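You operate a simulated robot arm through the tools that you are given. There is no shell and no other tool. Be economical: measure what you need, move in short steps, check, and stop when the job is done.

Carry out the task below with a simulated two-armed robot. There is one attempt and no reset: what you move stays moved.

## Task
Wipe up the spill on the top of the freezer lid with the blue dish cloth and put it back.

The check looks at the end state, three seconds after you hand in, the way a careful person would. Anything else that was tipped, shoved, dropped, spilled or broken makes it a failure. Lids that push on must go on centred and level and be pressed home; caps that screw on are set level and turned clockwise until they are tight. Flat cloth is picked up by pressing the open fingertips on it (5 to 10 N) and closing them slowly along it; thin cloth reads only 2 to 8 mm in the jaws.

## Robot
Two 7-joint arms with two-finger parallel grippers on one trunk, on a base that drives. Base frame: it is fixed to the floor where the robot stands at the start and does not move with it; the origin is under the middle of the robot, x ahead of it, y to its left, z up. Readings come in mm, degrees, newtons and seconds.
The left shoulder is at the start at [50, 177, 1154], the right one opposite. Payload 3.43 kg a hand.
Tool frame (each hand has its own): the origin (TCP) lies between the finger pads and is the grasp point; the fingertips stand 34 mm ahead of it; z points along the fingers, y is the line along which they close. Largest opening 128 mm; finger width 24, thickness 12; the body of the gripper, 48 by 130 mm, starts 96 mm behind the TCP.
Orientation is that of the tool frame in the base frame, as [roll, pitch, yaw] about the fixed x, y, z axes, in that order (R = Rz(yaw) Ry(pitch) Rx(roll)). With the fingers straight down and closing along the base's y, the tool's x points along the base's -x, its y along +y and its z along -z.

## Interface
- The arms move only by the tool servo_tool. It takes "left_steps", "right_steps" or both (then of equal length, played together; a hand with none holds still); each is one flat list of numbers, 6 for each row, row after row: the shift along the base's x, y, z in units of 300 mm (1.0 is 300 mm), then the turn, a rotation vector about the base's x, y, z in units of 60 degrees (1.0 is 60 degrees). In form: [dx, dy, dz, ax, ay, az, dx, dy, dz, ax, ay, az, ...]. A call has 1 to 8 rows; each row is the pose to reach, as a shift and turn from the pose commanded when the call began. "left_gripper" and "right_gripper" are, for a hand that has rows, the finger opening in mm, from 0 to 128, set as the call begins (left out, the last holds). A call with a number of a shift or a turn outside -1 to 1 is refused whole. Each row takes 0.2 s and may step no farther than 50 mm and 8.6 degrees from the row before; otherwise, or with a gripper value out of range, the whole call is refused. Where a pose cannot be reached the arm comes as near as it can. A force on the tool above 40 N (or 10 N above the force at the start of the call, whichever is more), or a blocked arm, ends the call early, and 0.2 s more pass. Each finger travels about 108 mm/s and halts on what it meets, pressing with about 43 N; the grip force reading is that of the motor and also rises with nothing between the fingers. The clock runs only during rows and for 0.2 s after the last one: add rows that repeat a pose to give the fingers time. It gives the time, the measured TCP pose, the force on the tool (base axes), the opening and the grip force at its end, in the units of the frame above (readings bear some noise), with the torque about the TCP (base axes, N m) and any sound that the robot's microphone picked up.
- Cameras (640 x 400 px; columns grow to the right, rows downward): "scene" is now at [144, 52.3, 1325.2]; the picture's right is [0.57, -0.82, 0.00], its down [-0.39, -0.27, -0.88] and it looks along [0.72, 0.50, -0.48] (base axes); focal length 264 px, centre (320, 200). "left" rides on the left gripper at [76, 11, -160] in its tool frame; the picture's right is [-0.15, 0.99, 0.00], its down [-0.88, -0.13, -0.46] and it looks along [-0.45, -0.07, 0.89] (tool axes); focal length 234 px, centre (320, 200). "right" rides on the right gripper at [76, -11, -160] in its tool frame; the picture's right is [0.15, 0.99, 0.00], its down [-0.88, 0.13, -0.46] and it looks along [-0.45, 0.07, 0.89] (tool axes); focal length 234 px, centre (320, 200). There is no depth. A picture from a camera that has moved, and an enlarged one, comes with that camera's place and axes in the base frame and with its lens.
- get_image(camera): a new picture of that camera. It takes no simulated time.
- move_column(by): slides the trunk up (or, below 0, down) by that many mm; the arms and the scene camera ride with it, the base frame stays. It gives what a move gives, with no picture.
- roll_base(legs): drives the robot by 1 to 6 legs, each [ahead, turn to the left] in mm and degrees, along the robot's own axes; the way and the turn of a leg run together, so that a leg with both is an arc; at most 1500 mm and 180 degrees a leg. The arms and the cameras ride along, it lands a little off, and it stops where it bumps. It gives what a move gives.
- turn_head(pan, tilt): turns the head with the scene camera to pan (to the left, within 80 degrees either way) and tilt (down, from -29 to 69), counted from straight ahead of the robot. It gives what a move gives.
- enlarge(camera, box): a new picture of the part [left, top, right, bottom] of that camera's present view, enlarged. It takes no simulated time.
- sign_off(): hands the job in; it is judged then, once.

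Go step by step. Nothing tells you exact positions but the pictures and the camera data: compare them with the known pose of the tool, close in by small moves and look again before you grip or let go. The budget is 120 turns and 100 pictures, counting those below and the enlarged ones. Unless the task says otherwise, let go and move clear before handing in, and close with one line.

The tools are called after "Call:" as name(argument=value, ...) on one line, values as JSON. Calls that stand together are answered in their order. servo_tool: Moves the arms, as the interface text tells. Its arguments: {"type":"object","properties":{"left_steps":{"type":"array","items":{"type":"number"}},"left_gripper":{"type":"number"},"right_steps":{"type":"array","items":{"type":"number"}},"right_gripper":{"type":"number"}},"required":[]} The other tools are called the same way: move_column (by) slides the trunk up or down; roll_base (legs) drives the base; turn_head (pan, tilt) turns the head that bears the scene camera; get_image (camera) takes a picture; enlarge (camera, box) takes an enlarged picture of a part of a camera's view; sign_off () hands the job in.

At the start:

```text
time: 0.0
left_tcp_pos: [347.6, 396.0, 1121.8]
left_orientation: [-180.0, 0.0, 180.0]
left_force: [0.2, -0.8, -0.4]
left_torque: [-0.01, 0.02, 0.01]
left_grip_width: 127.9
left_gripper_force: 0.0
right_tcp_pos: [440.5, -1.9, 1076.1]
right_orientation: [180.0, 0.0, -180.0]
right_force: [0.1, 1.3, 1.0]
right_torque: [0.02, 0.01, 0.0]
right_grip_width: 128.3
right_gripper_force: 0.1
trunk travel left (down, up): [-325.0, 76.0]
robot x, y, heading: [1.5, -1.5, -0.0]
head pan, tilt: [34.9, 28.6]
```

scene: 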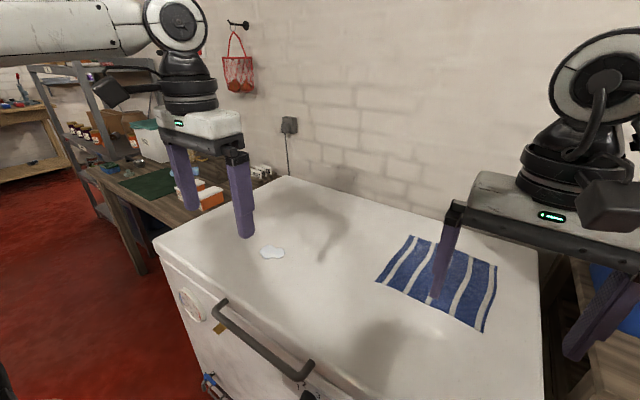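
right: 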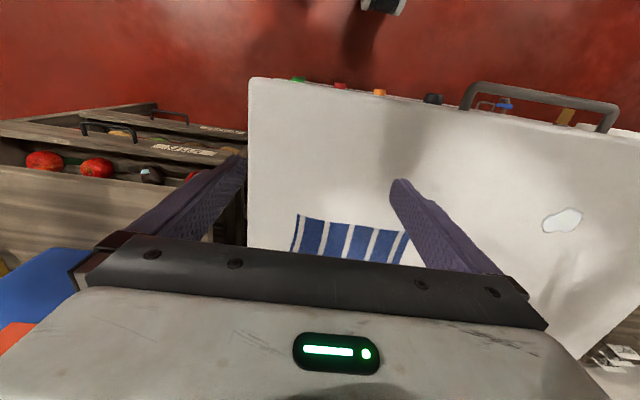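
left: 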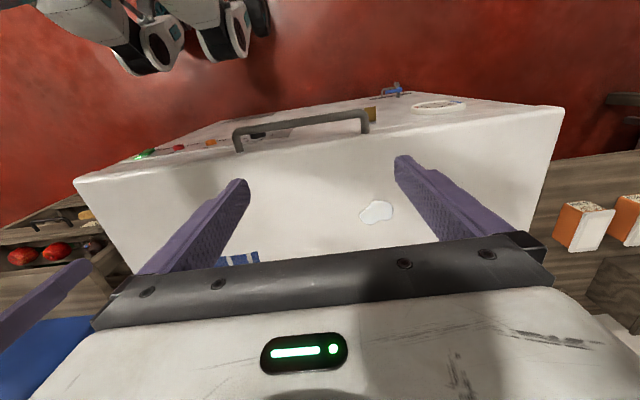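

I see the lid top at about z = 845, the spill near [538, 488] and the cloth covering about x 605–842, y −24–205. Next I look down to see how much room the base has, and zoom in on both.

Call:
enlarge(camera="scene", box=[220, 200, 540, 400])

Call:
turn_head(pan=10, tilt=65)

Call:
get_image(camera="scene")

```text
2.00 times, centred on (380, 300) of scene
camera zoom: at [144.0, 52.3, 1325.2], right [0.57, -0.82, 0.0], down [-0.39, -0.27, -0.88], along [0.72, 0.5, -0.48], focal length 528 px, centre (200, 0)
```

zoom: 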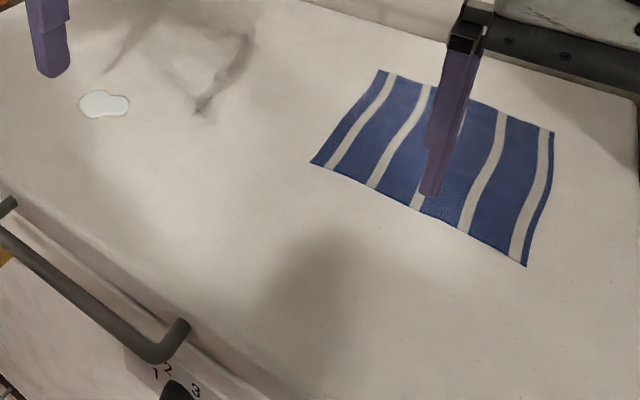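

```text
time: 1.0
left_tcp_pos: [346.2, 394.6, 1120.6]
left_orientation: [-180.0, 0.0, 180.0]
left_force: [0.0, -0.5, -0.1]
left_torque: [0.01, 0.02, -0.03]
left_grip_width: 127.9
left_gripper_force: 0.1
right_tcp_pos: [439.4, -0.7, 1075.8]
right_orientation: [180.0, 0.0, -179.9]
right_force: [0.5, 0.0, -0.1]
right_torque: [-0.01, 0.0, -0.01]
right_grip_width: 127.8
right_gripper_force: 0.1
trunk travel left (down, up): [-325.0, 76.0]
robot x, y, heading: [-1.9, 3.6, -0.0]
head pan, tilt: [10.0, 65.0]
```

```text
95 pictures are left
camera scene: at [129.2, 10.9, 1275.4], right [0.17, -0.98, 0.0], down [-0.89, -0.16, -0.42], along [0.42, 0.07, -0.91], focal length 264 px, centre (320, 200)
```

scene: 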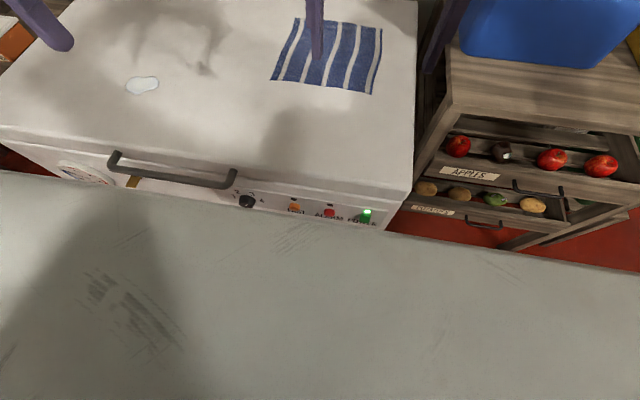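

The spill checks out at about [539, 485] and the cloth at x 600–835, y −28 to 205. I'll move the right hand aside and bring the left over the cloth's left part.

Call:
servo_tool(left_steps=[0.117, -0.08, -0.02, 0, 0, 0, 0.233, -0.16, -0.04, 0, 0, 0, 0.35, -0.24, -0.06, 0, 0, 0, 0.467, -0.32, -0.08, 0, 0, 0, 0.583, -0.4, -0.1, 0, 0, 0, 0.583, -0.4, -0.1, 0, 0, 0], right_steps=[0, -0.16, 0, 0, 0, 0, 0, -0.32, 0, 0, 0, 0, 0, -0.48, 0, 0, 0, 0, 0, -0.64, 0, 0, 0, 0, 0, -0.8, 0, 0, 0, 0, 0, -0.8, 0, 0, 0, 0], left_gripper=60)

Call:
servo_tool(left_steps=[0.117, -0.08, -0.08, 0, 0, 0, 0.233, -0.16, -0.16, 0, 0, 0, 0.35, -0.24, -0.24, 0, 0, 0, 0.467, -0.32, -0.32, 0, 0, 0, 0.583, -0.4, -0.4, 0, 0, 0, 0.583, -0.4, -0.4, 0, 0, 0])

Call:
turn_head(pan=15, tilt=40)

Call:
get_image(camera="scene")

Call:
get_image(camera="left")

```text
time: 2.4
left_tcp_pos: [522.9, 276.1, 1091.9]
left_orientation: [-179.9, 0.0, -179.9]
left_force: [0.5, -0.5, 0.2]
left_torque: [-0.01, 0.0, 0.01]
left_grip_width: 59.9
left_gripper_force: 0.0
right_tcp_pos: [440.7, -241.4, 1074.7]
right_orientation: [-180.0, 0.0, 180.0]
right_force: [-0.6, -0.8, 0.4]
right_torque: [0.02, 0.02, -0.02]
right_grip_width: 128.0
right_gripper_force: 0.1
trunk travel left (down, up): [-325.0, 76.0]
robot x, y, heading: [3.2, 2.3, 0.0]
head pan, tilt: [10.0, 65.0]
```

```text
time: 3.8
left_tcp_pos: [557.6, 243.0, 989.2]
left_orientation: [-179.9, 0.0, -179.9]
left_force: [-0.4, -1.1, -0.4]
left_torque: [0.0, 0.0, 0.0]
left_grip_width: 59.7
left_gripper_force: 0.1
left hand out of reach, approached as far as the arm can: row 2, 3, 4, 5, 6
right_tcp_pos: [440.8, -241.9, 1072.9]
right_orientation: [-180.0, -0.1, -179.9]
right_force: [0.2, -0.4, 0.7]
right_torque: [0.02, -0.01, 0.01]
right_grip_width: 128.2
right_gripper_force: 0.0
trunk travel left (down, up): [-325.0, 76.0]
robot x, y, heading: [0.6, 1.1, 0.0]
head pan, tilt: [10.0, 65.0]
```

```text
time: 4.7
left_tcp_pos: [557.3, 242.7, 988.1]
left_orientation: [-179.9, 0.1, -180.0]
left_force: [-0.2, 0.0, -1.2]
left_torque: [0.0, -0.02, 0.02]
left_grip_width: 60.0
left_gripper_force: 0.1
right_tcp_pos: [441.1, -242.1, 1073.8]
right_orientation: [180.0, 0.0, 179.9]
right_force: [-0.3, 0.1, 0.1]
right_torque: [0.0, -0.02, 0.04]
right_grip_width: 127.9
right_gripper_force: 0.1
trunk travel left (down, up): [-325.0, 76.0]
robot x, y, heading: [2.7, -0.6, -0.0]
head pan, tilt: [15.0, 40.0]
```

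```text
94 pictures are left
camera scene: at [151.5, 22.3, 1307.6], right [0.26, -0.97, 0.0], down [-0.62, -0.17, -0.77], along [0.74, 0.2, -0.64], focal length 264 px, centre (320, 200)
```

scene: 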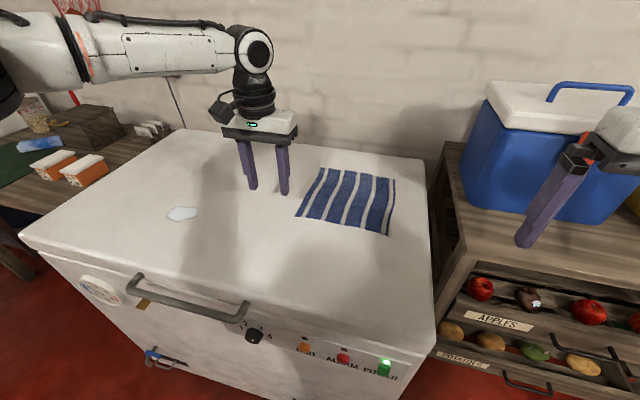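

```text
93 pictures are left
camera left: at [481.3, 254.3, 1148.0], right [0.15, 0.99, 0.0], down [0.88, -0.13, 0.46], along [0.45, -0.07, -0.89], focal length 234 px, centre (320, 200)
```

left: 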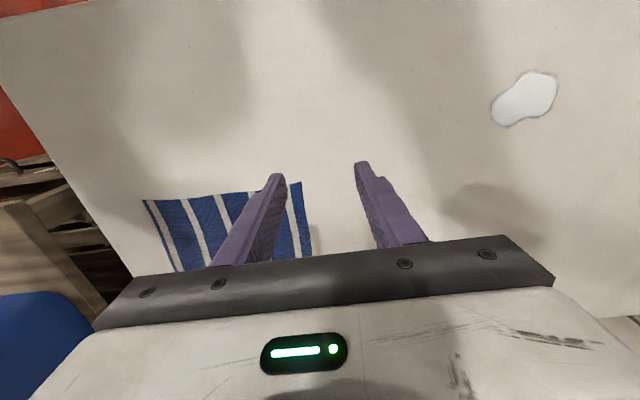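

The left hand stops short at x ≈ 557 at this height, so moving the base nearer would help. I'll tilt the right hand so its camera shows the gap between base and freezer.

Call:
servo_tool(right_steps=[0, 0, 0, 0, 0.125, 0, 0, 0, 0, 0, 0.25, 0, 0, 0, 0, 0, 0.375, 0, 0, 0, 0, 0, 0.5, 0, 0, 0, 0, 0, 0.5, 0])

Call:
get_image(camera="right")

```text
time: 5.9
left_tcp_pos: [557.8, 242.8, 988.7]
left_orientation: [-179.9, 0.1, 180.0]
left_force: [-0.1, -0.3, -0.2]
left_torque: [0.0, -0.03, 0.01]
left_grip_width: 60.0
left_gripper_force: 0.0
right_tcp_pos: [440.5, -241.2, 1074.6]
right_orientation: [179.9, -29.9, 180.0]
right_force: [0.1, -0.3, -0.2]
right_torque: [0.03, 0.0, 0.03]
right_grip_width: 128.0
right_gripper_force: 0.1
trunk travel left (down, up): [-325.0, 76.0]
robot x, y, heading: [0.2, -0.7, -0.0]
head pan, tilt: [15.0, 40.0]
```

```text
92 pictures are left
camera right: at [453.0, -253.4, 1251.1], right [-0.13, 0.99, 0.07], down [0.99, 0.13, -0.05], along [-0.05, 0.07, -1.0], focal length 234 px, centre (320, 200)
```

right: 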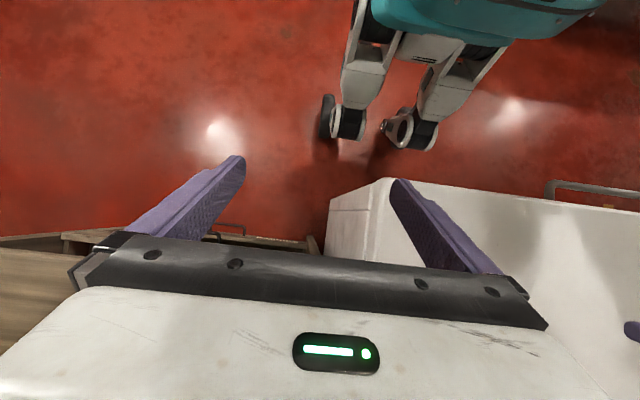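

The base legs and chest have ample room below and above the lid. I'll straighten and retract the right hand, then drive 120 mm forward.

Call:
servo_tool(right_steps=[-0.1, 0, 0, 0, -0.125, 0, -0.2, 0, 0, 0, -0.25, 0, -0.3, 0, 0, 0, -0.375, 0, -0.4, 0, 0, 0, -0.5, 0, -0.4, 0, 0, 0, -0.5, 0])

Call:
roll_base(legs=[[120, 0]])

Call:
get_image(camera="left")

Call:
get_image(camera="scene")

```text
time: 7.1
left_tcp_pos: [558.6, 244.3, 989.2]
left_orientation: [-179.9, 0.1, -180.0]
left_force: [0.4, 0.2, 0.3]
left_torque: [0.0, -0.02, -0.04]
left_grip_width: 60.2
left_gripper_force: 0.0
right_tcp_pos: [319.6, -239.9, 1074.7]
right_orientation: [180.0, 0.1, 179.9]
right_force: [1.3, -0.1, -0.3]
right_torque: [0.0, -0.02, -0.02]
right_grip_width: 128.1
right_gripper_force: 0.0
trunk travel left (down, up): [-325.0, 76.0]
robot x, y, heading: [-3.8, 0.2, -0.1]
head pan, tilt: [15.0, 40.0]
```

```text
time: 8.4
left_tcp_pos: [653.7, 243.1, 989.5]
left_orientation: [-179.9, 0.2, -179.9]
left_force: [-0.7, 0.3, -0.3]
left_torque: [-0.02, -0.06, 0.01]
left_grip_width: 60.0
left_gripper_force: 0.1
right_tcp_pos: [417.7, -240.7, 1075.8]
right_orientation: [180.0, 0.0, -179.9]
right_force: [0.2, -0.6, -0.1]
right_torque: [-0.01, -0.04, 0.03]
right_grip_width: 127.8
right_gripper_force: 0.0
trunk travel left (down, up): [-325.0, 76.0]
robot x, y, heading: [98.6, 2.5, -0.0]
head pan, tilt: [15.0, 40.0]
stopped in leg 1: the robot was blocked; the commanded pose is now the measured one
```

```text
91 pictures are left
camera left: at [578.3, 254.3, 1148.3], right [0.15, 0.99, 0.0], down [0.88, -0.13, 0.46], along [0.45, -0.07, -0.89], focal length 234 px, centre (320, 200)
```

left: 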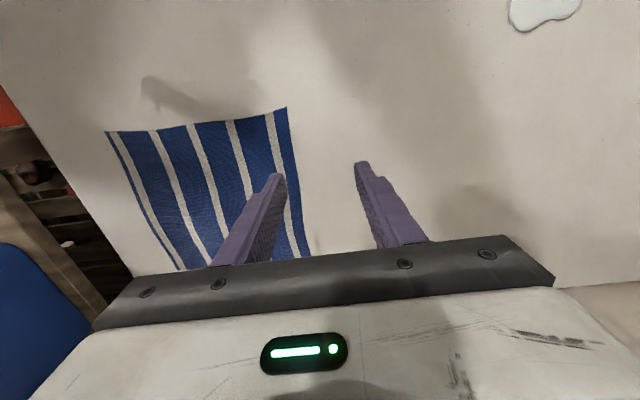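

```text
90 pictures are left
camera scene: at [248.3, 22.3, 1307.9], right [0.26, -0.97, 0.0], down [-0.62, -0.17, -0.77], along [0.74, 0.2, -0.64], focal length 264 px, centre (320, 200)
```

scene: 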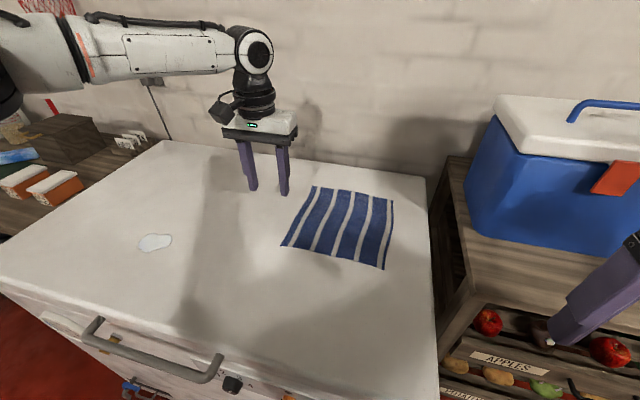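

The base touched something after 100 mm, the cloth and freezer look unmoved; I'll back off a touch and bring the left hand over the cloth near [690, 150].

Call:
roll_base(legs=[[-15, 0]])

Call:
servo_tool(left_steps=[0.06, -0.1, -0.05, 0, 0, 0, 0.12, -0.2, -0.1, 0, 0, 0, 0.17, -0.31, -0.15, 0, 0, 0, 0.17, -0.31, -0.27, 0, 0, 0, 0.17, -0.31, -0.27, 0, 0, 0])

Call:
get_image(camera="left")

Call:
get_image(camera="scene")

```text
time: 9.1
left_tcp_pos: [640.8, 242.6, 988.8]
left_orientation: [180.0, 0.2, -179.9]
left_force: [-1.1, -0.1, 0.6]
left_torque: [0.0, -0.06, -0.01]
left_grip_width: 59.8
left_gripper_force: 0.1
right_tcp_pos: [403.4, -241.2, 1075.1]
right_orientation: [180.0, 0.0, -180.0]
right_force: [-0.2, 0.7, -0.1]
right_torque: [0.01, -0.04, 0.0]
right_grip_width: 127.9
right_gripper_force: 0.0
trunk travel left (down, up): [-325.0, 76.0]
robot x, y, heading: [80.3, -1.1, -0.3]
head pan, tilt: [15.0, 40.0]
```

```text
time: 10.3
left_tcp_pos: [612.4, 215.8, 940.7]
left_orientation: [-180.0, 0.2, -179.9]
left_force: [0.3, 0.7, 0.8]
left_torque: [-0.01, -0.01, 0.01]
left_grip_width: 60.0
left_gripper_force: 0.0
left hand out of reach, approached as far as the arm can: row 1, 2, 3, 4, 5
right_tcp_pos: [404.0, -240.9, 1075.4]
right_orientation: [179.9, 0.0, -180.0]
right_force: [-1.1, 0.2, 0.8]
right_torque: [0.02, -0.02, 0.01]
right_grip_width: 127.9
right_gripper_force: 0.1
trunk travel left (down, up): [-325.0, 76.0]
robot x, y, heading: [83.4, 0.7, 0.4]
head pan, tilt: [15.0, 40.0]
```

```text
89 pictures are left
camera left: at [535.6, 227.0, 1099.0], right [0.14, 0.99, 0.0], down [0.88, -0.13, 0.46], along [0.45, -0.07, -0.89], focal length 234 px, centre (320, 200)
```

left: 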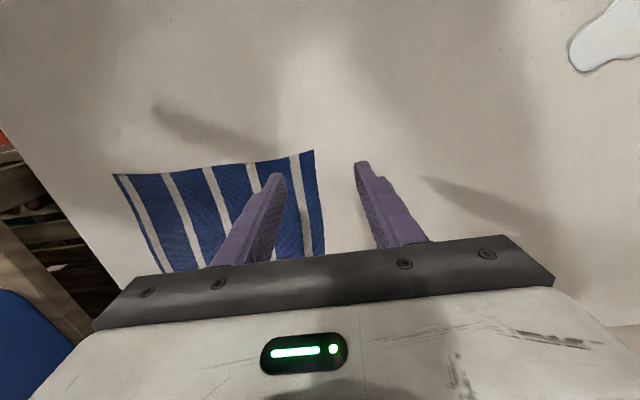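

```text
88 pictures are left
camera scene: at [235.0, 22.3, 1307.7], right [0.26, -0.97, 0.0], down [-0.62, -0.17, -0.77], along [0.74, 0.2, -0.64], focal length 264 px, centre (320, 200)
```

scene: 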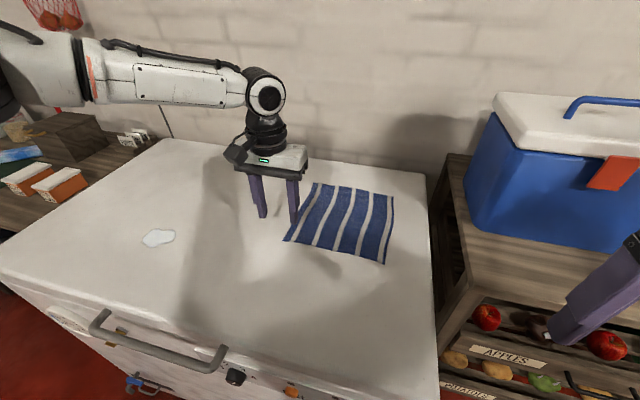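

The reach shrinks as the hand goes lower, so the shoulder is likely too high. I'll lift the left hand and lower the trunk 80 mm, then try again.

Call:
servo_tool(left_steps=[0, 0, 0.12, 0, 0, 0, 0, 0, 0.24, 0, 0, 0, 0, 0, 0.36, 0, 0, 0, 0, 0, 0.36, 0, 0, 0])

Call:
move_column(by=-80)

Call:
servo_tool(left_steps=[0.05, -0.05, 0, 0, 0, 0, 0.1, -0.1, 0, 0, 0, 0, 0.15, -0.15, 0, 0, 0, 0, 0.2, -0.2, 0, 0, 0, 0, 0.2, -0.2, 0, 0, 0, 0])

```text
time: 11.3
left_tcp_pos: [611.4, 216.8, 1048.0]
left_orientation: [-180.0, 0.0, -179.9]
left_force: [0.2, 0.1, -0.2]
left_torque: [0.03, 0.0, 0.0]
left_grip_width: 60.2
left_gripper_force: 0.0
right_tcp_pos: [404.5, -240.5, 1074.4]
right_orientation: [-179.9, 0.1, 180.0]
right_force: [0.9, -0.5, -0.2]
right_torque: [-0.04, 0.02, 0.03]
right_grip_width: 127.9
right_gripper_force: 0.0
trunk travel left (down, up): [-325.0, 76.0]
robot x, y, heading: [83.4, 0.3, -0.0]
head pan, tilt: [15.0, 40.0]
```

```text
time: 12.5
left_tcp_pos: [610.8, 215.8, 967.5]
left_orientation: [-179.9, 0.1, -179.9]
left_force: [-0.3, 0.0, 0.2]
left_torque: [-0.03, -0.03, -0.03]
left_grip_width: 60.1
left_gripper_force: 0.1
right_tcp_pos: [404.0, -241.3, 995.4]
right_orientation: [-180.0, -0.1, -180.0]
right_force: [0.7, -0.1, 0.0]
right_torque: [0.0, -0.01, 0.0]
right_grip_width: 127.7
right_gripper_force: 0.1
trunk travel left (down, up): [-245.0, 156.0]
robot x, y, heading: [83.5, 2.3, -0.0]
head pan, tilt: [15.0, 40.0]
```

```text
time: 13.7
left_tcp_pos: [615.1, 205.2, 963.8]
left_orientation: [-179.9, 0.2, -179.9]
left_force: [-0.2, 0.7, 0.3]
left_torque: [-0.01, -0.02, 0.0]
left_grip_width: 60.1
left_gripper_force: 0.1
left hand out of reach, approached as far as the arm can: row 1, 2, 3, 4, 5
right_tcp_pos: [404.9, -240.3, 994.9]
right_orientation: [180.0, 0.0, -179.9]
right_force: [0.2, -0.2, 0.0]
right_torque: [-0.02, 0.01, -0.02]
right_grip_width: 128.2
right_gripper_force: 0.1
trunk travel left (down, up): [-245.0, 156.0]
robot x, y, heading: [85.5, 3.5, -0.2]
head pan, tilt: [15.0, 40.0]
```

Reach falls off toward the robot's middle, so I'll back up slightly and turn the robot right 25° so the cloth lies to the left arm's own side.

Call:
roll_base(legs=[[-30, 0], [0, -25]])

Call:
turn_head(pan=45, tilt=40)

Call:
get_image(camera="scene")

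```text
time: 15.8
left_tcp_pos: [622.8, -41.3, 964.6]
left_orientation: [-179.9, 0.2, 154.9]
left_force: [0.0, 0.6, -0.1]
left_torque: [0.03, 0.01, -0.02]
left_grip_width: 60.0
left_gripper_force: 0.0
right_tcp_pos: [241.4, -353.8, 994.0]
right_orientation: [180.0, 0.0, 154.8]
right_force: [0.0, -0.2, 0.3]
right_torque: [0.0, -0.03, -0.02]
right_grip_width: 127.9
right_gripper_force: 0.1
trunk travel left (down, up): [-245.0, 156.0]
robot x, y, heading: [53.6, 0.9, -25.0]
head pan, tilt: [15.0, 40.0]
```

```text
time: 16.8
left_tcp_pos: [620.9, -41.4, 964.3]
left_orientation: [-179.7, 0.2, 154.8]
left_force: [0.6, 0.0, 0.3]
left_torque: [-0.04, 0.01, 0.03]
left_grip_width: 60.0
left_gripper_force: 0.0
right_tcp_pos: [241.7, -355.0, 995.0]
right_orientation: [-180.0, 0.0, 154.8]
right_force: [0.4, -0.8, 0.2]
right_torque: [0.0, 0.01, 0.0]
right_grip_width: 128.0
right_gripper_force: 0.1
trunk travel left (down, up): [-245.0, 156.0]
robot x, y, heading: [53.7, -0.3, -25.1]
head pan, tilt: [45.0, 40.0]
```

```text
87 pictures are left
camera scene: at [196.1, -0.7, 1227.6], right [0.34, -0.94, 0.0], down [-0.6, -0.22, -0.77], along [0.72, 0.26, -0.64], focal length 264 px, centre (320, 200)
```

scene: 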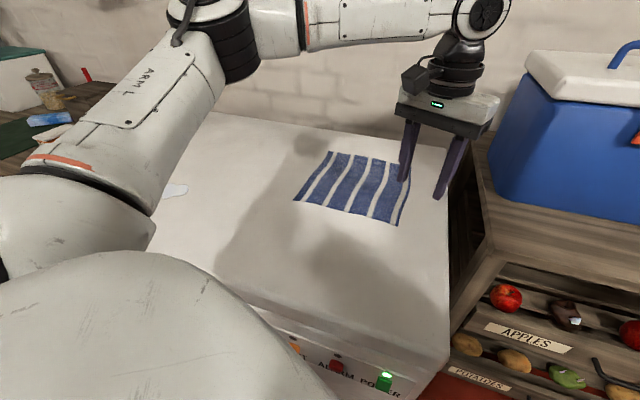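

The left hand now has the cloth on its outer side. Move it over [690, 150] at this height.

Call:
servo_tool(left_steps=[0.05, 0.127, 0, 0, 0, 0, 0.1, 0.254, 0, 0, 0, 0, 0.14, 0.38, 0, 0, 0, 0, 0.18, 0.51, 0, 0, 0, 0, 0.23, 0.637, 0, 0, 0, 0, 0.23, 0.637, 0, 0, 0, 0])

Call:
servo_tool(left_steps=[0, 0, -0.07, 0, 0, 0, 0, 0, -0.14, 0, 0, 0, 0, 0, -0.21, 0, 0, 0, 0, 0, -0.21, 0, 0, 0])

Call:
get_image(camera="left")

Call:
get_image(camera="scene")

```text
time: 18.2
left_tcp_pos: [690.2, 150.9, 964.5]
left_orientation: [-179.9, 0.1, 154.9]
left_force: [0.2, 0.8, 0.4]
left_torque: [0.03, -0.01, 0.0]
left_grip_width: 59.9
left_gripper_force: 0.1
right_tcp_pos: [241.5, -354.4, 995.0]
right_orientation: [-180.0, 0.0, 154.8]
right_force: [0.3, 0.4, 0.1]
right_torque: [0.01, 0.01, 0.0]
right_grip_width: 128.1
right_gripper_force: 0.0
trunk travel left (down, up): [-245.0, 156.0]
robot x, y, heading: [56.3, -1.5, -25.1]
head pan, tilt: [45.0, 40.0]
```

```text
time: 19.2
left_tcp_pos: [689.8, 151.0, 901.8]
left_orientation: [-179.8, 0.3, 154.9]
left_force: [0.1, -0.1, 0.3]
left_torque: [0.03, -0.02, -0.02]
left_grip_width: 60.2
left_gripper_force: 0.0
right_tcp_pos: [240.1, -354.4, 994.9]
right_orientation: [-180.0, 0.0, 154.9]
right_force: [0.6, -0.4, 0.8]
right_torque: [0.02, -0.04, -0.01]
right_grip_width: 127.7
right_gripper_force: 0.1
trunk travel left (down, up): [-245.0, 156.0]
robot x, y, heading: [51.1, -2.0, -25.2]
head pan, tilt: [45.0, 40.0]
```

```text
86 pictures are left
camera left: at [625.6, 193.1, 1060.7], right [0.55, 0.83, 0.0], down [0.74, -0.49, 0.46], along [0.38, -0.25, -0.89], focal length 234 px, centre (320, 200)
```

left: 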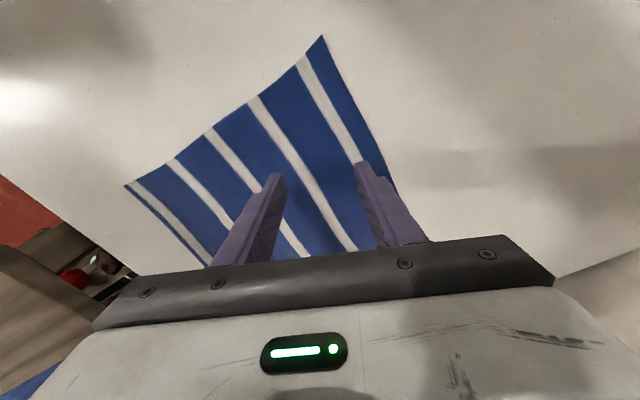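

```text
85 pictures are left
camera scene: at [196.1, -0.6, 1227.7], right [0.34, -0.94, 0.0], down [-0.6, -0.22, -0.77], along [0.72, 0.26, -0.64], focal length 264 px, centre (320, 200)
```

scene: 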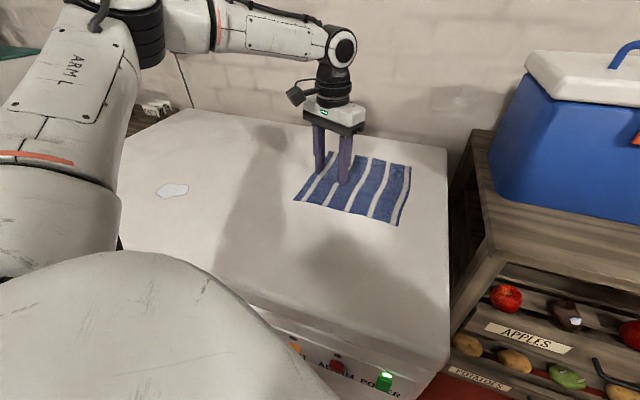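

Reach is fine here. I'll shift a bit further into the cloth and go down to just above it.

Call:
servo_tool(left_steps=[0.05, -0.1, 0, 0, 0, 0, 0.05, -0.1, -0.03, 0, 0, 0, 0.05, -0.1, -0.05, 0, 0, 0, 0.05, -0.1, -0.05, 0, 0, 0], left_gripper=55)

Call:
enlarge(camera="scene", box=[280, 110, 440, 230])

```text
time: 20.2
left_tcp_pos: [706.9, 120.0, 886.2]
left_orientation: [-179.9, 0.2, 154.8]
left_force: [0.1, 0.3, 0.8]
left_torque: [0.02, 0.02, 0.03]
left_grip_width: 55.2
left_gripper_force: 0.1
right_tcp_pos: [241.7, -353.5, 995.6]
right_orientation: [179.9, 0.1, 154.8]
right_force: [-0.2, -1.1, 0.0]
right_torque: [0.01, -0.01, 0.01]
right_grip_width: 128.1
right_gripper_force: 0.0
trunk travel left (down, up): [-245.0, 156.0]
robot x, y, heading: [53.4, -0.4, -25.2]
head pan, tilt: [45.0, 40.0]
```

```text
3.33 times, centred on (360, 170) of scene
camera zoom: at [196.1, -0.6, 1227.6], right [0.34, -0.94, 0.0], down [-0.6, -0.22, -0.77], along [0.72, 0.26, -0.64], focal length 881 px, centre (187, 300)
```

zoom: 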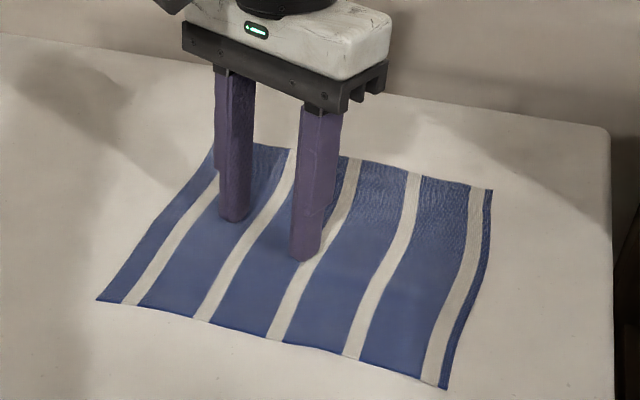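

The fingertips are just above the cloth. I'll lower in small steps to find contact.

Call:
servo_tool(left_steps=[0, 0, -0.008, 0, 0, 0, 0, 0, -0.015, 0, 0, 0, 0, 0, -0.015, 0, 0, 0])

```text
time: 21.0
left_tcp_pos: [705.9, 120.0, 883.0]
left_orientation: [-179.9, 0.2, 155.0]
left_force: [-0.2, 0.8, 8.7]
left_torque: [0.22, -0.04, 0.02]
left_grip_width: 54.9
left_gripper_force: 0.0
right_tcp_pos: [240.6, -354.3, 994.5]
right_orientation: [179.9, 0.0, 154.7]
right_force: [0.7, 0.0, -0.1]
right_torque: [0.02, -0.01, -0.01]
right_grip_width: 127.9
right_gripper_force: 0.1
trunk travel left (down, up): [-245.0, 156.0]
robot x, y, heading: [52.8, -0.3, -25.2]
head pan, tilt: [45.0, 40.0]
```

Contact at 8.7 N, in the wanted range. Now I close slowly along the cloth.

Call:
servo_tool(left_steps=[0, 0, 0, 0, 0, 0], left_gripper=46)

Call:
servo_tool(left_steps=[0, 0, 0, 0, 0, 0], left_gripper=38)

Call:
enlarge(camera="scene", box=[280, 110, 440, 230])

```text
time: 21.4
left_tcp_pos: [704.8, 119.1, 884.0]
left_orientation: [-179.9, 0.3, 155.0]
left_force: [0.2, -0.7, 11.7]
left_torque: [0.18, 0.02, 0.03]
left_grip_width: 45.3
left_gripper_force: 0.2
right_tcp_pos: [241.8, -353.5, 994.8]
right_orientation: [-180.0, 0.0, 154.8]
right_force: [0.3, -0.2, -0.1]
right_torque: [0.0, 0.02, 0.04]
right_grip_width: 128.2
right_gripper_force: 0.0
trunk travel left (down, up): [-245.0, 156.0]
robot x, y, heading: [55.2, -1.9, -25.2]
head pan, tilt: [45.0, 40.0]
```

```text
time: 21.8
left_tcp_pos: [705.7, 119.6, 884.0]
left_orientation: [-179.9, 0.4, 154.8]
left_force: [0.6, -1.2, 12.7]
left_torque: [0.13, -0.04, -0.02]
left_grip_width: 37.2
left_gripper_force: 0.1
right_tcp_pos: [240.5, -354.9, 995.3]
right_orientation: [-180.0, 0.1, 154.8]
right_force: [0.2, 0.2, 0.1]
right_torque: [0.02, 0.01, 0.0]
right_grip_width: 127.9
right_gripper_force: 0.0
trunk travel left (down, up): [-245.0, 156.0]
robot x, y, heading: [54.7, 1.7, -25.1]
head pan, tilt: [45.0, 40.0]
```

```text
3.33 times, centred on (360, 170) of scene
camera zoom: at [194.9, -0.9, 1227.9], right [0.34, -0.94, 0.0], down [-0.6, -0.22, -0.77], along [0.72, 0.26, -0.64], focal length 881 px, centre (187, 300)
```

zoom: 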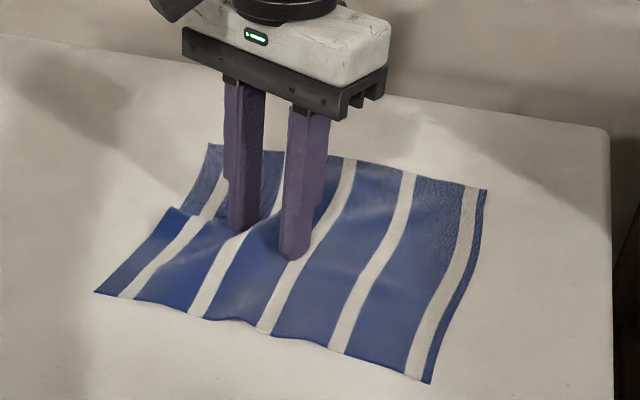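

The cloth is gathering. I ease the pressure slightly and keep closing.

Call:
servo_tool(left_steps=[0, 0, 0.004, 0, 0, 0], left_gripper=30)

Call:
servo_tool(left_steps=[0, 0, 0, 0, 0, 0], left_gripper=22)

Call:
servo_tool(left_steps=[0, 0, 0, 0, 0, 0], left_gripper=14)

Call:
servo_tool(left_steps=[0, 0, 0, 0, 0, 0], left_gripper=7)

Call:
servo_tool(left_steps=[0, 0, 0, 0, 0, 0, 0, 0, 0, 0, 0, 0], left_gripper=0)

Call:
enlarge(camera="scene", box=[280, 110, 440, 230])

```text
time: 22.2
left_tcp_pos: [705.7, 120.6, 882.9]
left_orientation: [180.0, 0.2, 155.0]
left_force: [1.3, 0.1, 9.2]
left_torque: [0.06, -0.11, -0.04]
left_grip_width: 29.4
left_gripper_force: 0.0
right_tcp_pos: [241.2, -353.8, 994.3]
right_orientation: [180.0, 0.0, 154.8]
right_force: [-0.4, -0.4, -0.3]
right_torque: [-0.03, 0.04, 0.0]
right_grip_width: 127.8
right_gripper_force: 0.1
trunk travel left (down, up): [-245.0, 156.0]
robot x, y, heading: [54.3, -0.0, -25.3]
head pan, tilt: [45.0, 40.0]
```

```text
time: 22.6
left_tcp_pos: [704.3, 120.4, 883.8]
left_orientation: [-179.9, 0.2, 154.9]
left_force: [-0.3, 0.5, 8.5]
left_torque: [0.08, 0.01, 0.0]
left_grip_width: 21.2
left_gripper_force: 0.0
right_tcp_pos: [241.1, -354.1, 994.7]
right_orientation: [180.0, 0.0, 154.8]
right_force: [-0.1, 0.7, 0.4]
right_torque: [-0.01, -0.01, 0.02]
right_grip_width: 128.0
right_gripper_force: 0.0
trunk travel left (down, up): [-245.0, 156.0]
robot x, y, heading: [52.7, 0.9, -24.8]
head pan, tilt: [45.0, 40.0]
```

```text
time: 23.0
left_tcp_pos: [704.5, 120.6, 882.9]
left_orientation: [-179.9, 0.2, 154.9]
left_force: [-0.6, -0.6, 6.9]
left_torque: [0.01, 0.01, 0.01]
left_grip_width: 13.0
left_gripper_force: 0.1
right_tcp_pos: [240.8, -354.3, 994.4]
right_orientation: [180.0, 0.1, 154.9]
right_force: [-0.7, -0.1, -1.0]
right_torque: [0.03, 0.02, 0.03]
right_grip_width: 128.2
right_gripper_force: 0.0
trunk travel left (down, up): [-245.0, 156.0]
robot x, y, heading: [52.9, -1.9, -25.1]
head pan, tilt: [45.0, 40.0]
```

```text
time: 23.4
left_tcp_pos: [704.8, 120.5, 883.4]
left_orientation: [-180.0, 0.2, 154.9]
left_force: [-1.2, 0.3, 7.3]
left_torque: [0.03, 0.02, 0.0]
left_grip_width: 6.4
left_gripper_force: 0.0
right_tcp_pos: [241.8, -354.6, 995.4]
right_orientation: [-179.9, 0.1, 154.7]
right_force: [0.1, 0.0, 0.0]
right_torque: [0.0, 0.02, -0.01]
right_grip_width: 128.0
right_gripper_force: 0.1
trunk travel left (down, up): [-245.0, 156.0]
robot x, y, heading: [51.7, -0.7, -25.3]
head pan, tilt: [45.0, 40.0]
```

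```text
time: 24.0
left_tcp_pos: [705.5, 120.9, 883.0]
left_orientation: [-179.9, 0.2, 154.8]
left_force: [0.0, 0.2, 6.1]
left_torque: [0.01, 0.02, 0.05]
left_grip_width: 2.1
left_gripper_force: 37.4
right_tcp_pos: [240.5, -355.7, 994.7]
right_orientation: [-180.0, 0.0, 154.7]
right_force: [-0.4, -1.0, 0.5]
right_torque: [-0.03, -0.01, -0.01]
right_grip_width: 128.0
right_gripper_force: 0.1
trunk travel left (down, up): [-245.0, 156.0]
robot x, y, heading: [51.2, -3.2, -25.2]
head pan, tilt: [45.0, 40.0]
```

```text
3.33 times, centred on (360, 170) of scene
camera zoom: at [195.5, -0.7, 1227.7], right [0.34, -0.94, 0.0], down [-0.6, -0.22, -0.77], along [0.72, 0.26, -0.64], focal length 881 px, centre (187, 300)
```

zoom: 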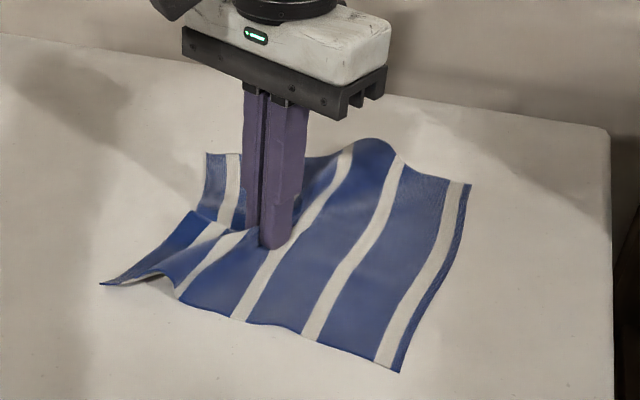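

The fold is held at 2.1 mm with good grip force. I lift it straight up and look.

Call:
servo_tool(left_steps=[0, 0, 0.1, 0, 0, 0, 0, 0, 0.2, 0, 0, 0, 0, 0, 0.3, 0, 0, 0, 0, 0, 0.4, 0, 0, 0, 0, 0, 0.5, 0, 0, 0, 0, 0, 0.5, 0, 0, 0])

Call:
get_image(camera="scene")

```text
time: 25.4
left_tcp_pos: [705.4, 120.4, 1031.7]
left_orientation: [-179.7, 0.2, 154.9]
left_force: [0.2, 0.5, 0.2]
left_torque: [-0.02, -0.01, 0.02]
left_grip_width: 2.3
left_gripper_force: 36.9
right_tcp_pos: [242.8, -354.1, 995.0]
right_orientation: [-179.9, 0.0, 154.7]
right_force: [-0.5, 0.1, 0.1]
right_torque: [-0.01, 0.01, -0.01]
right_grip_width: 127.8
right_gripper_force: 0.1
trunk travel left (down, up): [-245.0, 156.0]
robot x, y, heading: [52.6, -3.8, -25.0]
head pan, tilt: [45.0, 40.0]
```

```text
81 pictures are left
camera scene: at [196.2, -0.6, 1227.6], right [0.34, -0.94, 0.0], down [-0.6, -0.22, -0.77], along [0.72, 0.26, -0.64], focal length 264 px, centre (320, 200)
```

scene: 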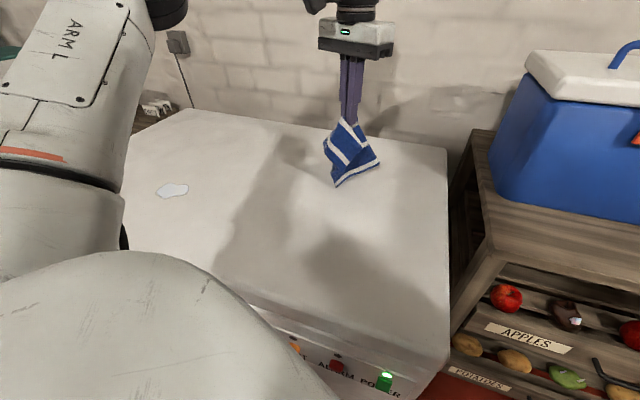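

The cloth hangs cleanly. I carry it over the spill at about [540, 489].

Call:
servo_tool(left_steps=[-0.055, 0.123, 0, 0, 0, 0, -0.11, 0.246, 0, 0, 0, 0, -0.165, 0.369, 0, 0, 0, 0, -0.22, 0.492, 0, 0, 0, 0, -0.275, 0.615, 0, 0, 0, 0, -0.275, 0.615, 0, 0, 0, 0])

Call:
servo_tool(left_steps=[-0.055, 0.123, 0, 0, 0, 0, -0.11, 0.246, 0, 0, 0, 0, -0.165, 0.369, 0, 0, 0, 0, -0.22, 0.492, 0, 0, 0, 0, -0.275, 0.615, 0, 0, 0, 0, -0.275, 0.615, 0, 0, 0, 0])

Call:
get_image(camera="scene")

Call:
get_image(camera="left")

```text
time: 26.8
left_tcp_pos: [622.3, 304.4, 1033.7]
left_orientation: [-179.9, 0.2, 155.0]
left_force: [0.3, -0.3, -0.2]
left_torque: [0.05, 0.0, 0.02]
left_grip_width: 2.0
left_gripper_force: 36.8
right_tcp_pos: [241.1, -355.5, 994.1]
right_orientation: [-180.0, 0.0, 154.8]
right_force: [-0.7, 0.8, 0.0]
right_torque: [0.01, 0.02, 0.01]
right_grip_width: 128.1
right_gripper_force: 0.0
trunk travel left (down, up): [-245.0, 156.0]
robot x, y, heading: [56.5, 1.3, -25.3]
head pan, tilt: [45.0, 40.0]
```

```text
time: 28.2
left_tcp_pos: [540.2, 488.8, 1031.5]
left_orientation: [-179.8, 0.1, 154.9]
left_force: [-0.1, 0.4, 0.2]
left_torque: [0.0, -0.01, 0.04]
left_grip_width: 2.2
left_gripper_force: 36.9
right_tcp_pos: [241.0, -353.8, 995.2]
right_orientation: [-179.9, 0.0, 154.7]
right_force: [-1.0, 0.3, 0.1]
right_torque: [-0.03, 0.01, 0.0]
right_grip_width: 128.1
right_gripper_force: 0.1
trunk travel left (down, up): [-245.0, 156.0]
robot x, y, heading: [56.7, -0.3, -25.2]
head pan, tilt: [45.0, 40.0]
```

```text
80 pictures are left
camera scene: at [196.1, -0.7, 1227.6], right [0.34, -0.94, 0.0], down [-0.6, -0.22, -0.77], along [0.72, 0.26, -0.64], focal length 264 px, centre (320, 200)
```

scene: 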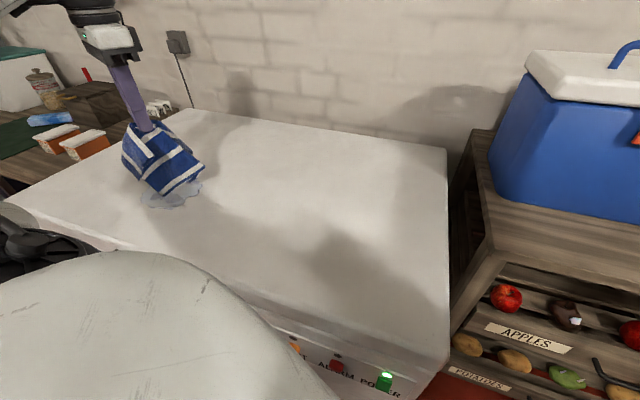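

```text
79 pictures are left
camera left: at [476.4, 532.1, 1191.0], right [0.55, 0.83, 0.0], down [0.74, -0.49, 0.46], along [0.38, -0.26, -0.89], focal length 234 px, centre (320, 200)
```

left: 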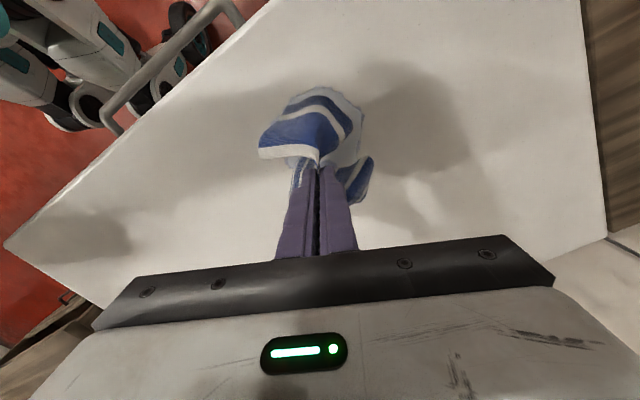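

The cloth is over the spill. I lower it to bunch on the lid and press.

Call:
servo_tool(left_steps=[0, 0, -0.1, 0, 0, 0, 0, 0, -0.2, 0, 0, 0, 0, 0, -0.3, 0, 0, 0, 0, 0, -0.4, 0, 0, 0, 0, 0, -0.47, 0, 0, 0, 0, 0, -0.49, 0, 0, 0, 0, 0, -0.49, 0, 0, 0])

Call:
get_image(camera="scene")

Call:
get_image(camera="left")

```text
time: 29.8
left_tcp_pos: [540.1, 488.8, 885.6]
left_orientation: [-179.9, 0.3, 154.9]
left_force: [0.3, -0.5, 6.2]
left_torque: [0.0, -0.07, 0.04]
left_grip_width: 2.2
left_gripper_force: 37.6
right_tcp_pos: [241.2, -354.3, 995.7]
right_orientation: [179.9, -0.1, 154.8]
right_force: [0.1, -0.6, 0.9]
right_torque: [-0.01, 0.01, -0.01]
right_grip_width: 128.2
right_gripper_force: 0.1
trunk travel left (down, up): [-245.0, 156.0]
robot x, y, heading: [51.8, -2.0, -24.8]
head pan, tilt: [45.0, 40.0]
```

```text
78 pictures are left
camera scene: at [195.7, -1.1, 1227.8], right [0.34, -0.94, 0.0], down [-0.6, -0.22, -0.77], along [0.72, 0.26, -0.64], focal length 264 px, centre (320, 200)
```

scene: 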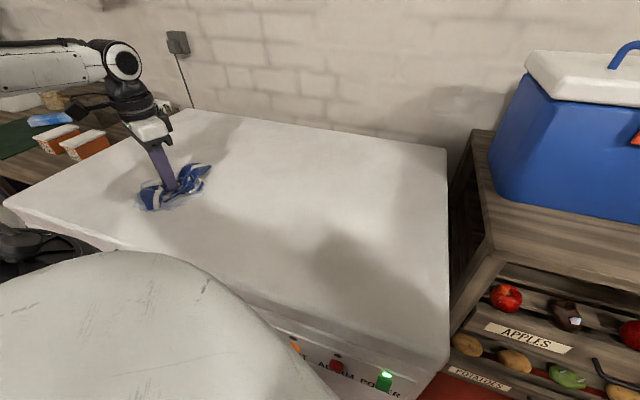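

```text
77 pictures are left
camera left: at [475.3, 531.4, 1045.3], right [0.55, 0.83, 0.0], down [0.74, -0.49, 0.46], along [0.38, -0.25, -0.89], focal length 234 px, centre (320, 200)
```

left: 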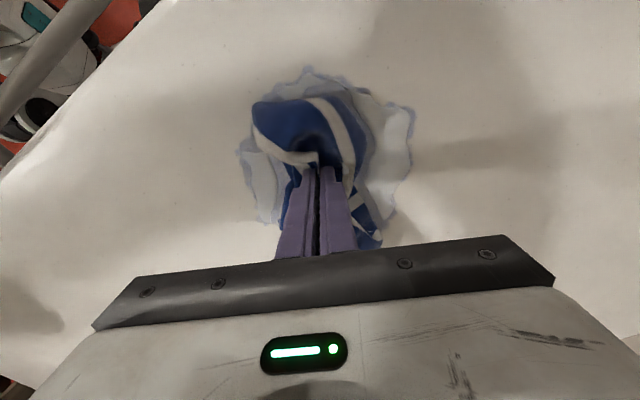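

A thin film was pushed out around the cloth, about 75 mm around [525, 495]. I start wiping with pressed strokes.

Call:
servo_tool(left_steps=[0, 0.15, -0.003, 0, 0, 0, 0, 0.28, -0.003, 0, 0, 0, -0.08, 0.28, -0.003, 0, 0, 0, -0.08, 0.13, -0.003, 0, 0, 0, -0.08, -0.02, -0.003, 0, 0, 0, -0.08, -0.17, -0.003, 0, 0, 0, -0.08, -0.28, -0.003, 0, 0, 0, 0, -0.28, -0.003, 0, 0, 0])

Call:
get_image(camera="left")

Call:
get_image(camera="scene")

```text
time: 31.6
left_tcp_pos: [539.4, 403.3, 885.8]
left_orientation: [-179.8, 0.2, 154.9]
left_force: [-2.5, -1.5, 15.2]
left_torque: [-0.1, 0.13, -0.01]
left_grip_width: 2.4
left_gripper_force: 37.2
right_tcp_pos: [240.6, -355.6, 994.7]
right_orientation: [179.9, 0.1, 154.9]
right_force: [0.0, -0.2, -0.6]
right_torque: [0.01, -0.02, -0.01]
right_grip_width: 128.0
right_gripper_force: 0.1
trunk travel left (down, up): [-245.0, 156.0]
robot x, y, heading: [54.1, 0.7, -25.2]
head pan, tilt: [45.0, 40.0]
```

```text
76 pictures are left
camera left: at [475.1, 445.9, 1044.4], right [0.55, 0.83, 0.0], down [0.74, -0.49, 0.46], along [0.38, -0.26, -0.89], focal length 234 px, centre (320, 200)
```

left: 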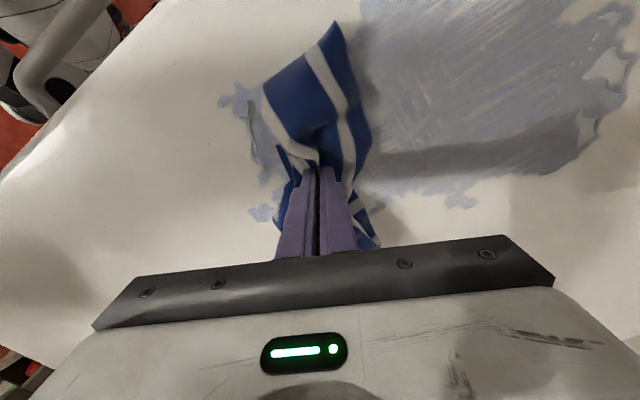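

```text
75 pictures are left
camera scene: at [194.5, -1.9, 1227.9], right [0.34, -0.94, 0.0], down [-0.6, -0.22, -0.77], along [0.72, 0.26, -0.64], focal length 264 px, centre (320, 200)
```

scene: 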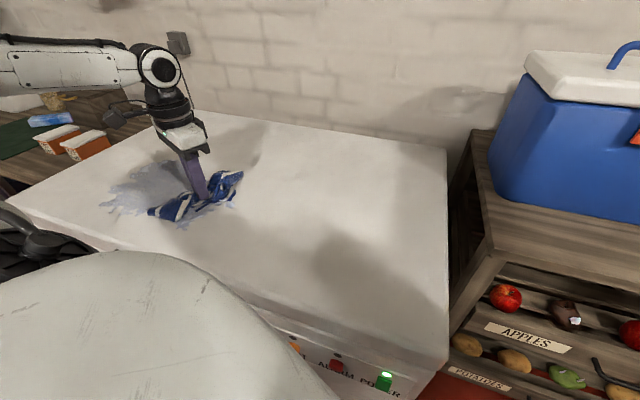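

The liquid has smeared into a thin film; I keep wiping overlapping lines to absorb it.

Call:
servo_tool(left_steps=[0.08, 0, 0, 0, 0, 0, 0.08, 0.15, 0, 0, 0, 0, 0.08, 0.3, 0, 0, 0, 0, 0.08, 0.45, 0, 0, 0, 0, 0.08, 0.6, 0, 0, 0, 0, 0, 0.6, 0, 0, 0, 0, 0, 0.45, 0, 0, 0, 0, 0, 0.3, 0, 0, 0, 0])

Call:
servo_tool(left_steps=[0, -0.15, 0, 0, 0, 0, 0, -0.3, 0, 0, 0, 0, -0.08, -0.3, 0, 0, 0, 0, -0.08, -0.15, 0, 0, 0, 0, -0.08, 0, 0, 0, 0, 0, -0.08, 0.15, 0, 0, 0, 0, -0.08, 0.3, 0, 0, 0, 0, -0.16, 0.3, 0, 0, 0, 0])

Call:
get_image(camera="left")

Call:
get_image(camera="scene")

```text
time: 33.4
left_tcp_pos: [539.6, 494.1, 885.0]
left_orientation: [-180.0, 0.2, 155.1]
left_force: [-0.5, 1.9, 9.6]
left_torque: [0.04, 0.02, -0.03]
left_grip_width: 1.9
left_gripper_force: 36.8
right_tcp_pos: [242.0, -354.4, 994.6]
right_orientation: [180.0, 0.0, 154.8]
right_force: [-0.3, 0.2, -0.4]
right_torque: [-0.01, 0.03, -0.01]
right_grip_width: 128.0
right_gripper_force: 0.1
trunk travel left (down, up): [-245.0, 156.0]
robot x, y, heading: [51.9, -0.3, -25.1]
head pan, tilt: [45.0, 40.0]
```

```text
time: 35.2
left_tcp_pos: [492.9, 586.5, 886.5]
left_orientation: [180.0, 0.2, 154.9]
left_force: [1.1, 1.3, 11.5]
left_torque: [-0.05, 0.01, -0.01]
left_grip_width: 2.2
left_gripper_force: 37.2
right_tcp_pos: [241.3, -354.1, 995.5]
right_orientation: [-180.0, 0.1, 154.8]
right_force: [0.3, -0.8, -0.1]
right_torque: [-0.06, -0.03, -0.01]
right_grip_width: 128.2
right_gripper_force: 0.1
trunk travel left (down, up): [-245.0, 156.0]
robot x, y, heading: [56.0, -1.3, -25.2]
head pan, tilt: [45.0, 40.0]
```

```text
74 pictures are left
camera left: at [427.2, 629.2, 1044.6], right [0.55, 0.83, 0.0], down [0.74, -0.49, 0.46], along [0.38, -0.25, -0.89], focal length 234 px, centre (320, 200)
```

left: 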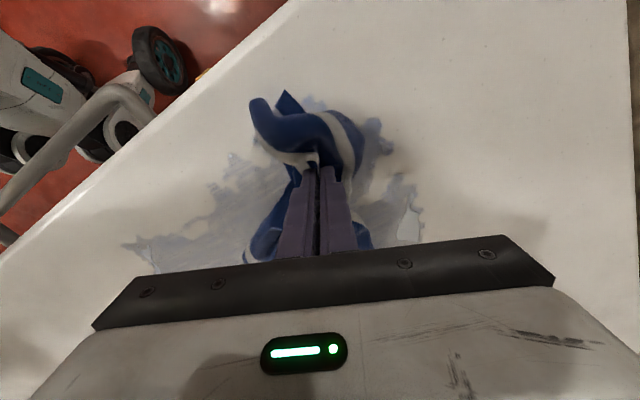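

```text
73 pictures are left
camera scene: at [195.4, -1.3, 1227.8], right [0.34, -0.94, 0.0], down [-0.6, -0.22, -0.77], along [0.72, 0.26, -0.64], focal length 264 px, centre (320, 200)
```

scene: 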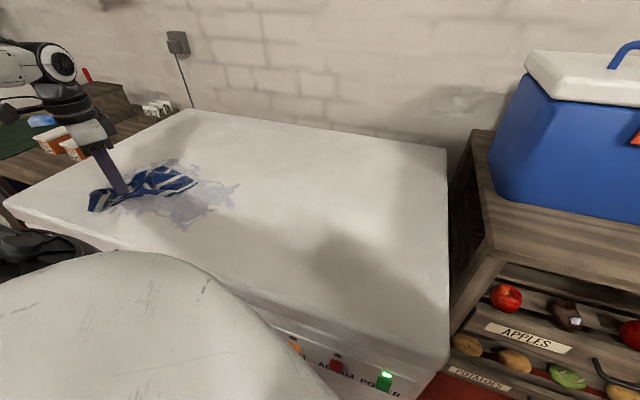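

I look closer at the remaining film.

Call:
enlarge(camera="scene", box=[60, 130, 280, 250])

```text
2.91 times, centred on (170, 190) of scene
camera zoom: at [195.4, -1.3, 1227.8], right [0.34, -0.94, 0.0], down [-0.6, -0.22, -0.77], along [0.72, 0.26, -0.64], focal length 769 px, centre (756, 229)
```

zoom: 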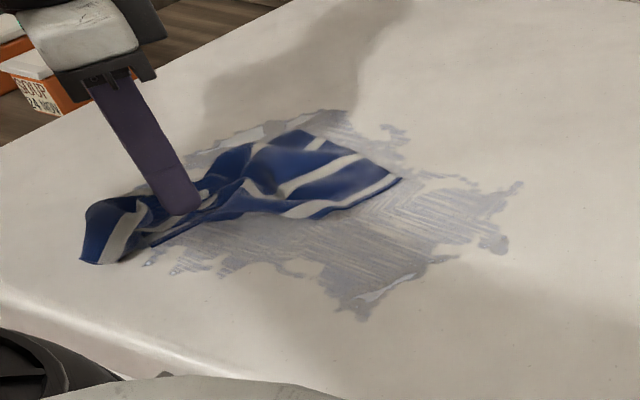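

The film spans about x 440–660, y 360–640. I'll wipe in a spiral from the outside in, starting along the far-left side.

Call:
servo_tool(left_steps=[-0.073, 0.09, 0, 0, 0, 0, -0.14, 0.183, 0, 0, 0, 0, 0, 0.183, 0, 0, 0, 0, 0.14, 0.183, 0, 0, 0, 0, 0.28, 0.183, 0, 0, 0, 0, 0.393, 0.133, 0, 0, 0, 0, 0.51, 0.05, 0, 0, 0, 0, 0.56, -0.067, 0, 0, 0, 0])

Call:
enlarge(camera="scene", box=[60, 130, 280, 250])

```text
time: 37.0
left_tcp_pos: [658.8, 564.6, 885.9]
left_orientation: [-179.8, 0.2, 155.0]
left_force: [-0.3, 2.6, 5.0]
left_torque: [0.07, 0.02, -0.01]
left_grip_width: 2.1
left_gripper_force: 36.8
right_tcp_pos: [240.6, -354.1, 995.0]
right_orientation: [180.0, 0.0, 154.8]
right_force: [-0.3, 0.5, -0.2]
right_torque: [0.01, -0.02, 0.0]
right_grip_width: 128.2
right_gripper_force: 0.1
trunk travel left (down, up): [-245.0, 156.0]
robot x, y, heading: [54.8, 0.8, -25.0]
head pan, tilt: [45.0, 40.0]
```

```text
2.91 times, centred on (170, 190) of scene
camera zoom: at [195.7, -1.1, 1227.7], right [0.34, -0.94, 0.0], down [-0.6, -0.22, -0.77], along [0.72, 0.26, -0.64], focal length 769 px, centre (756, 229)
```

zoom: 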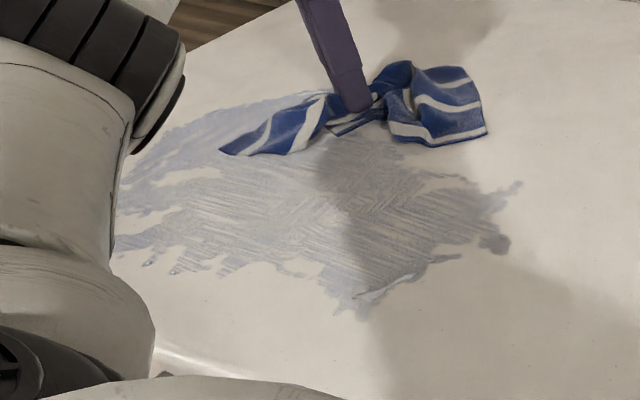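

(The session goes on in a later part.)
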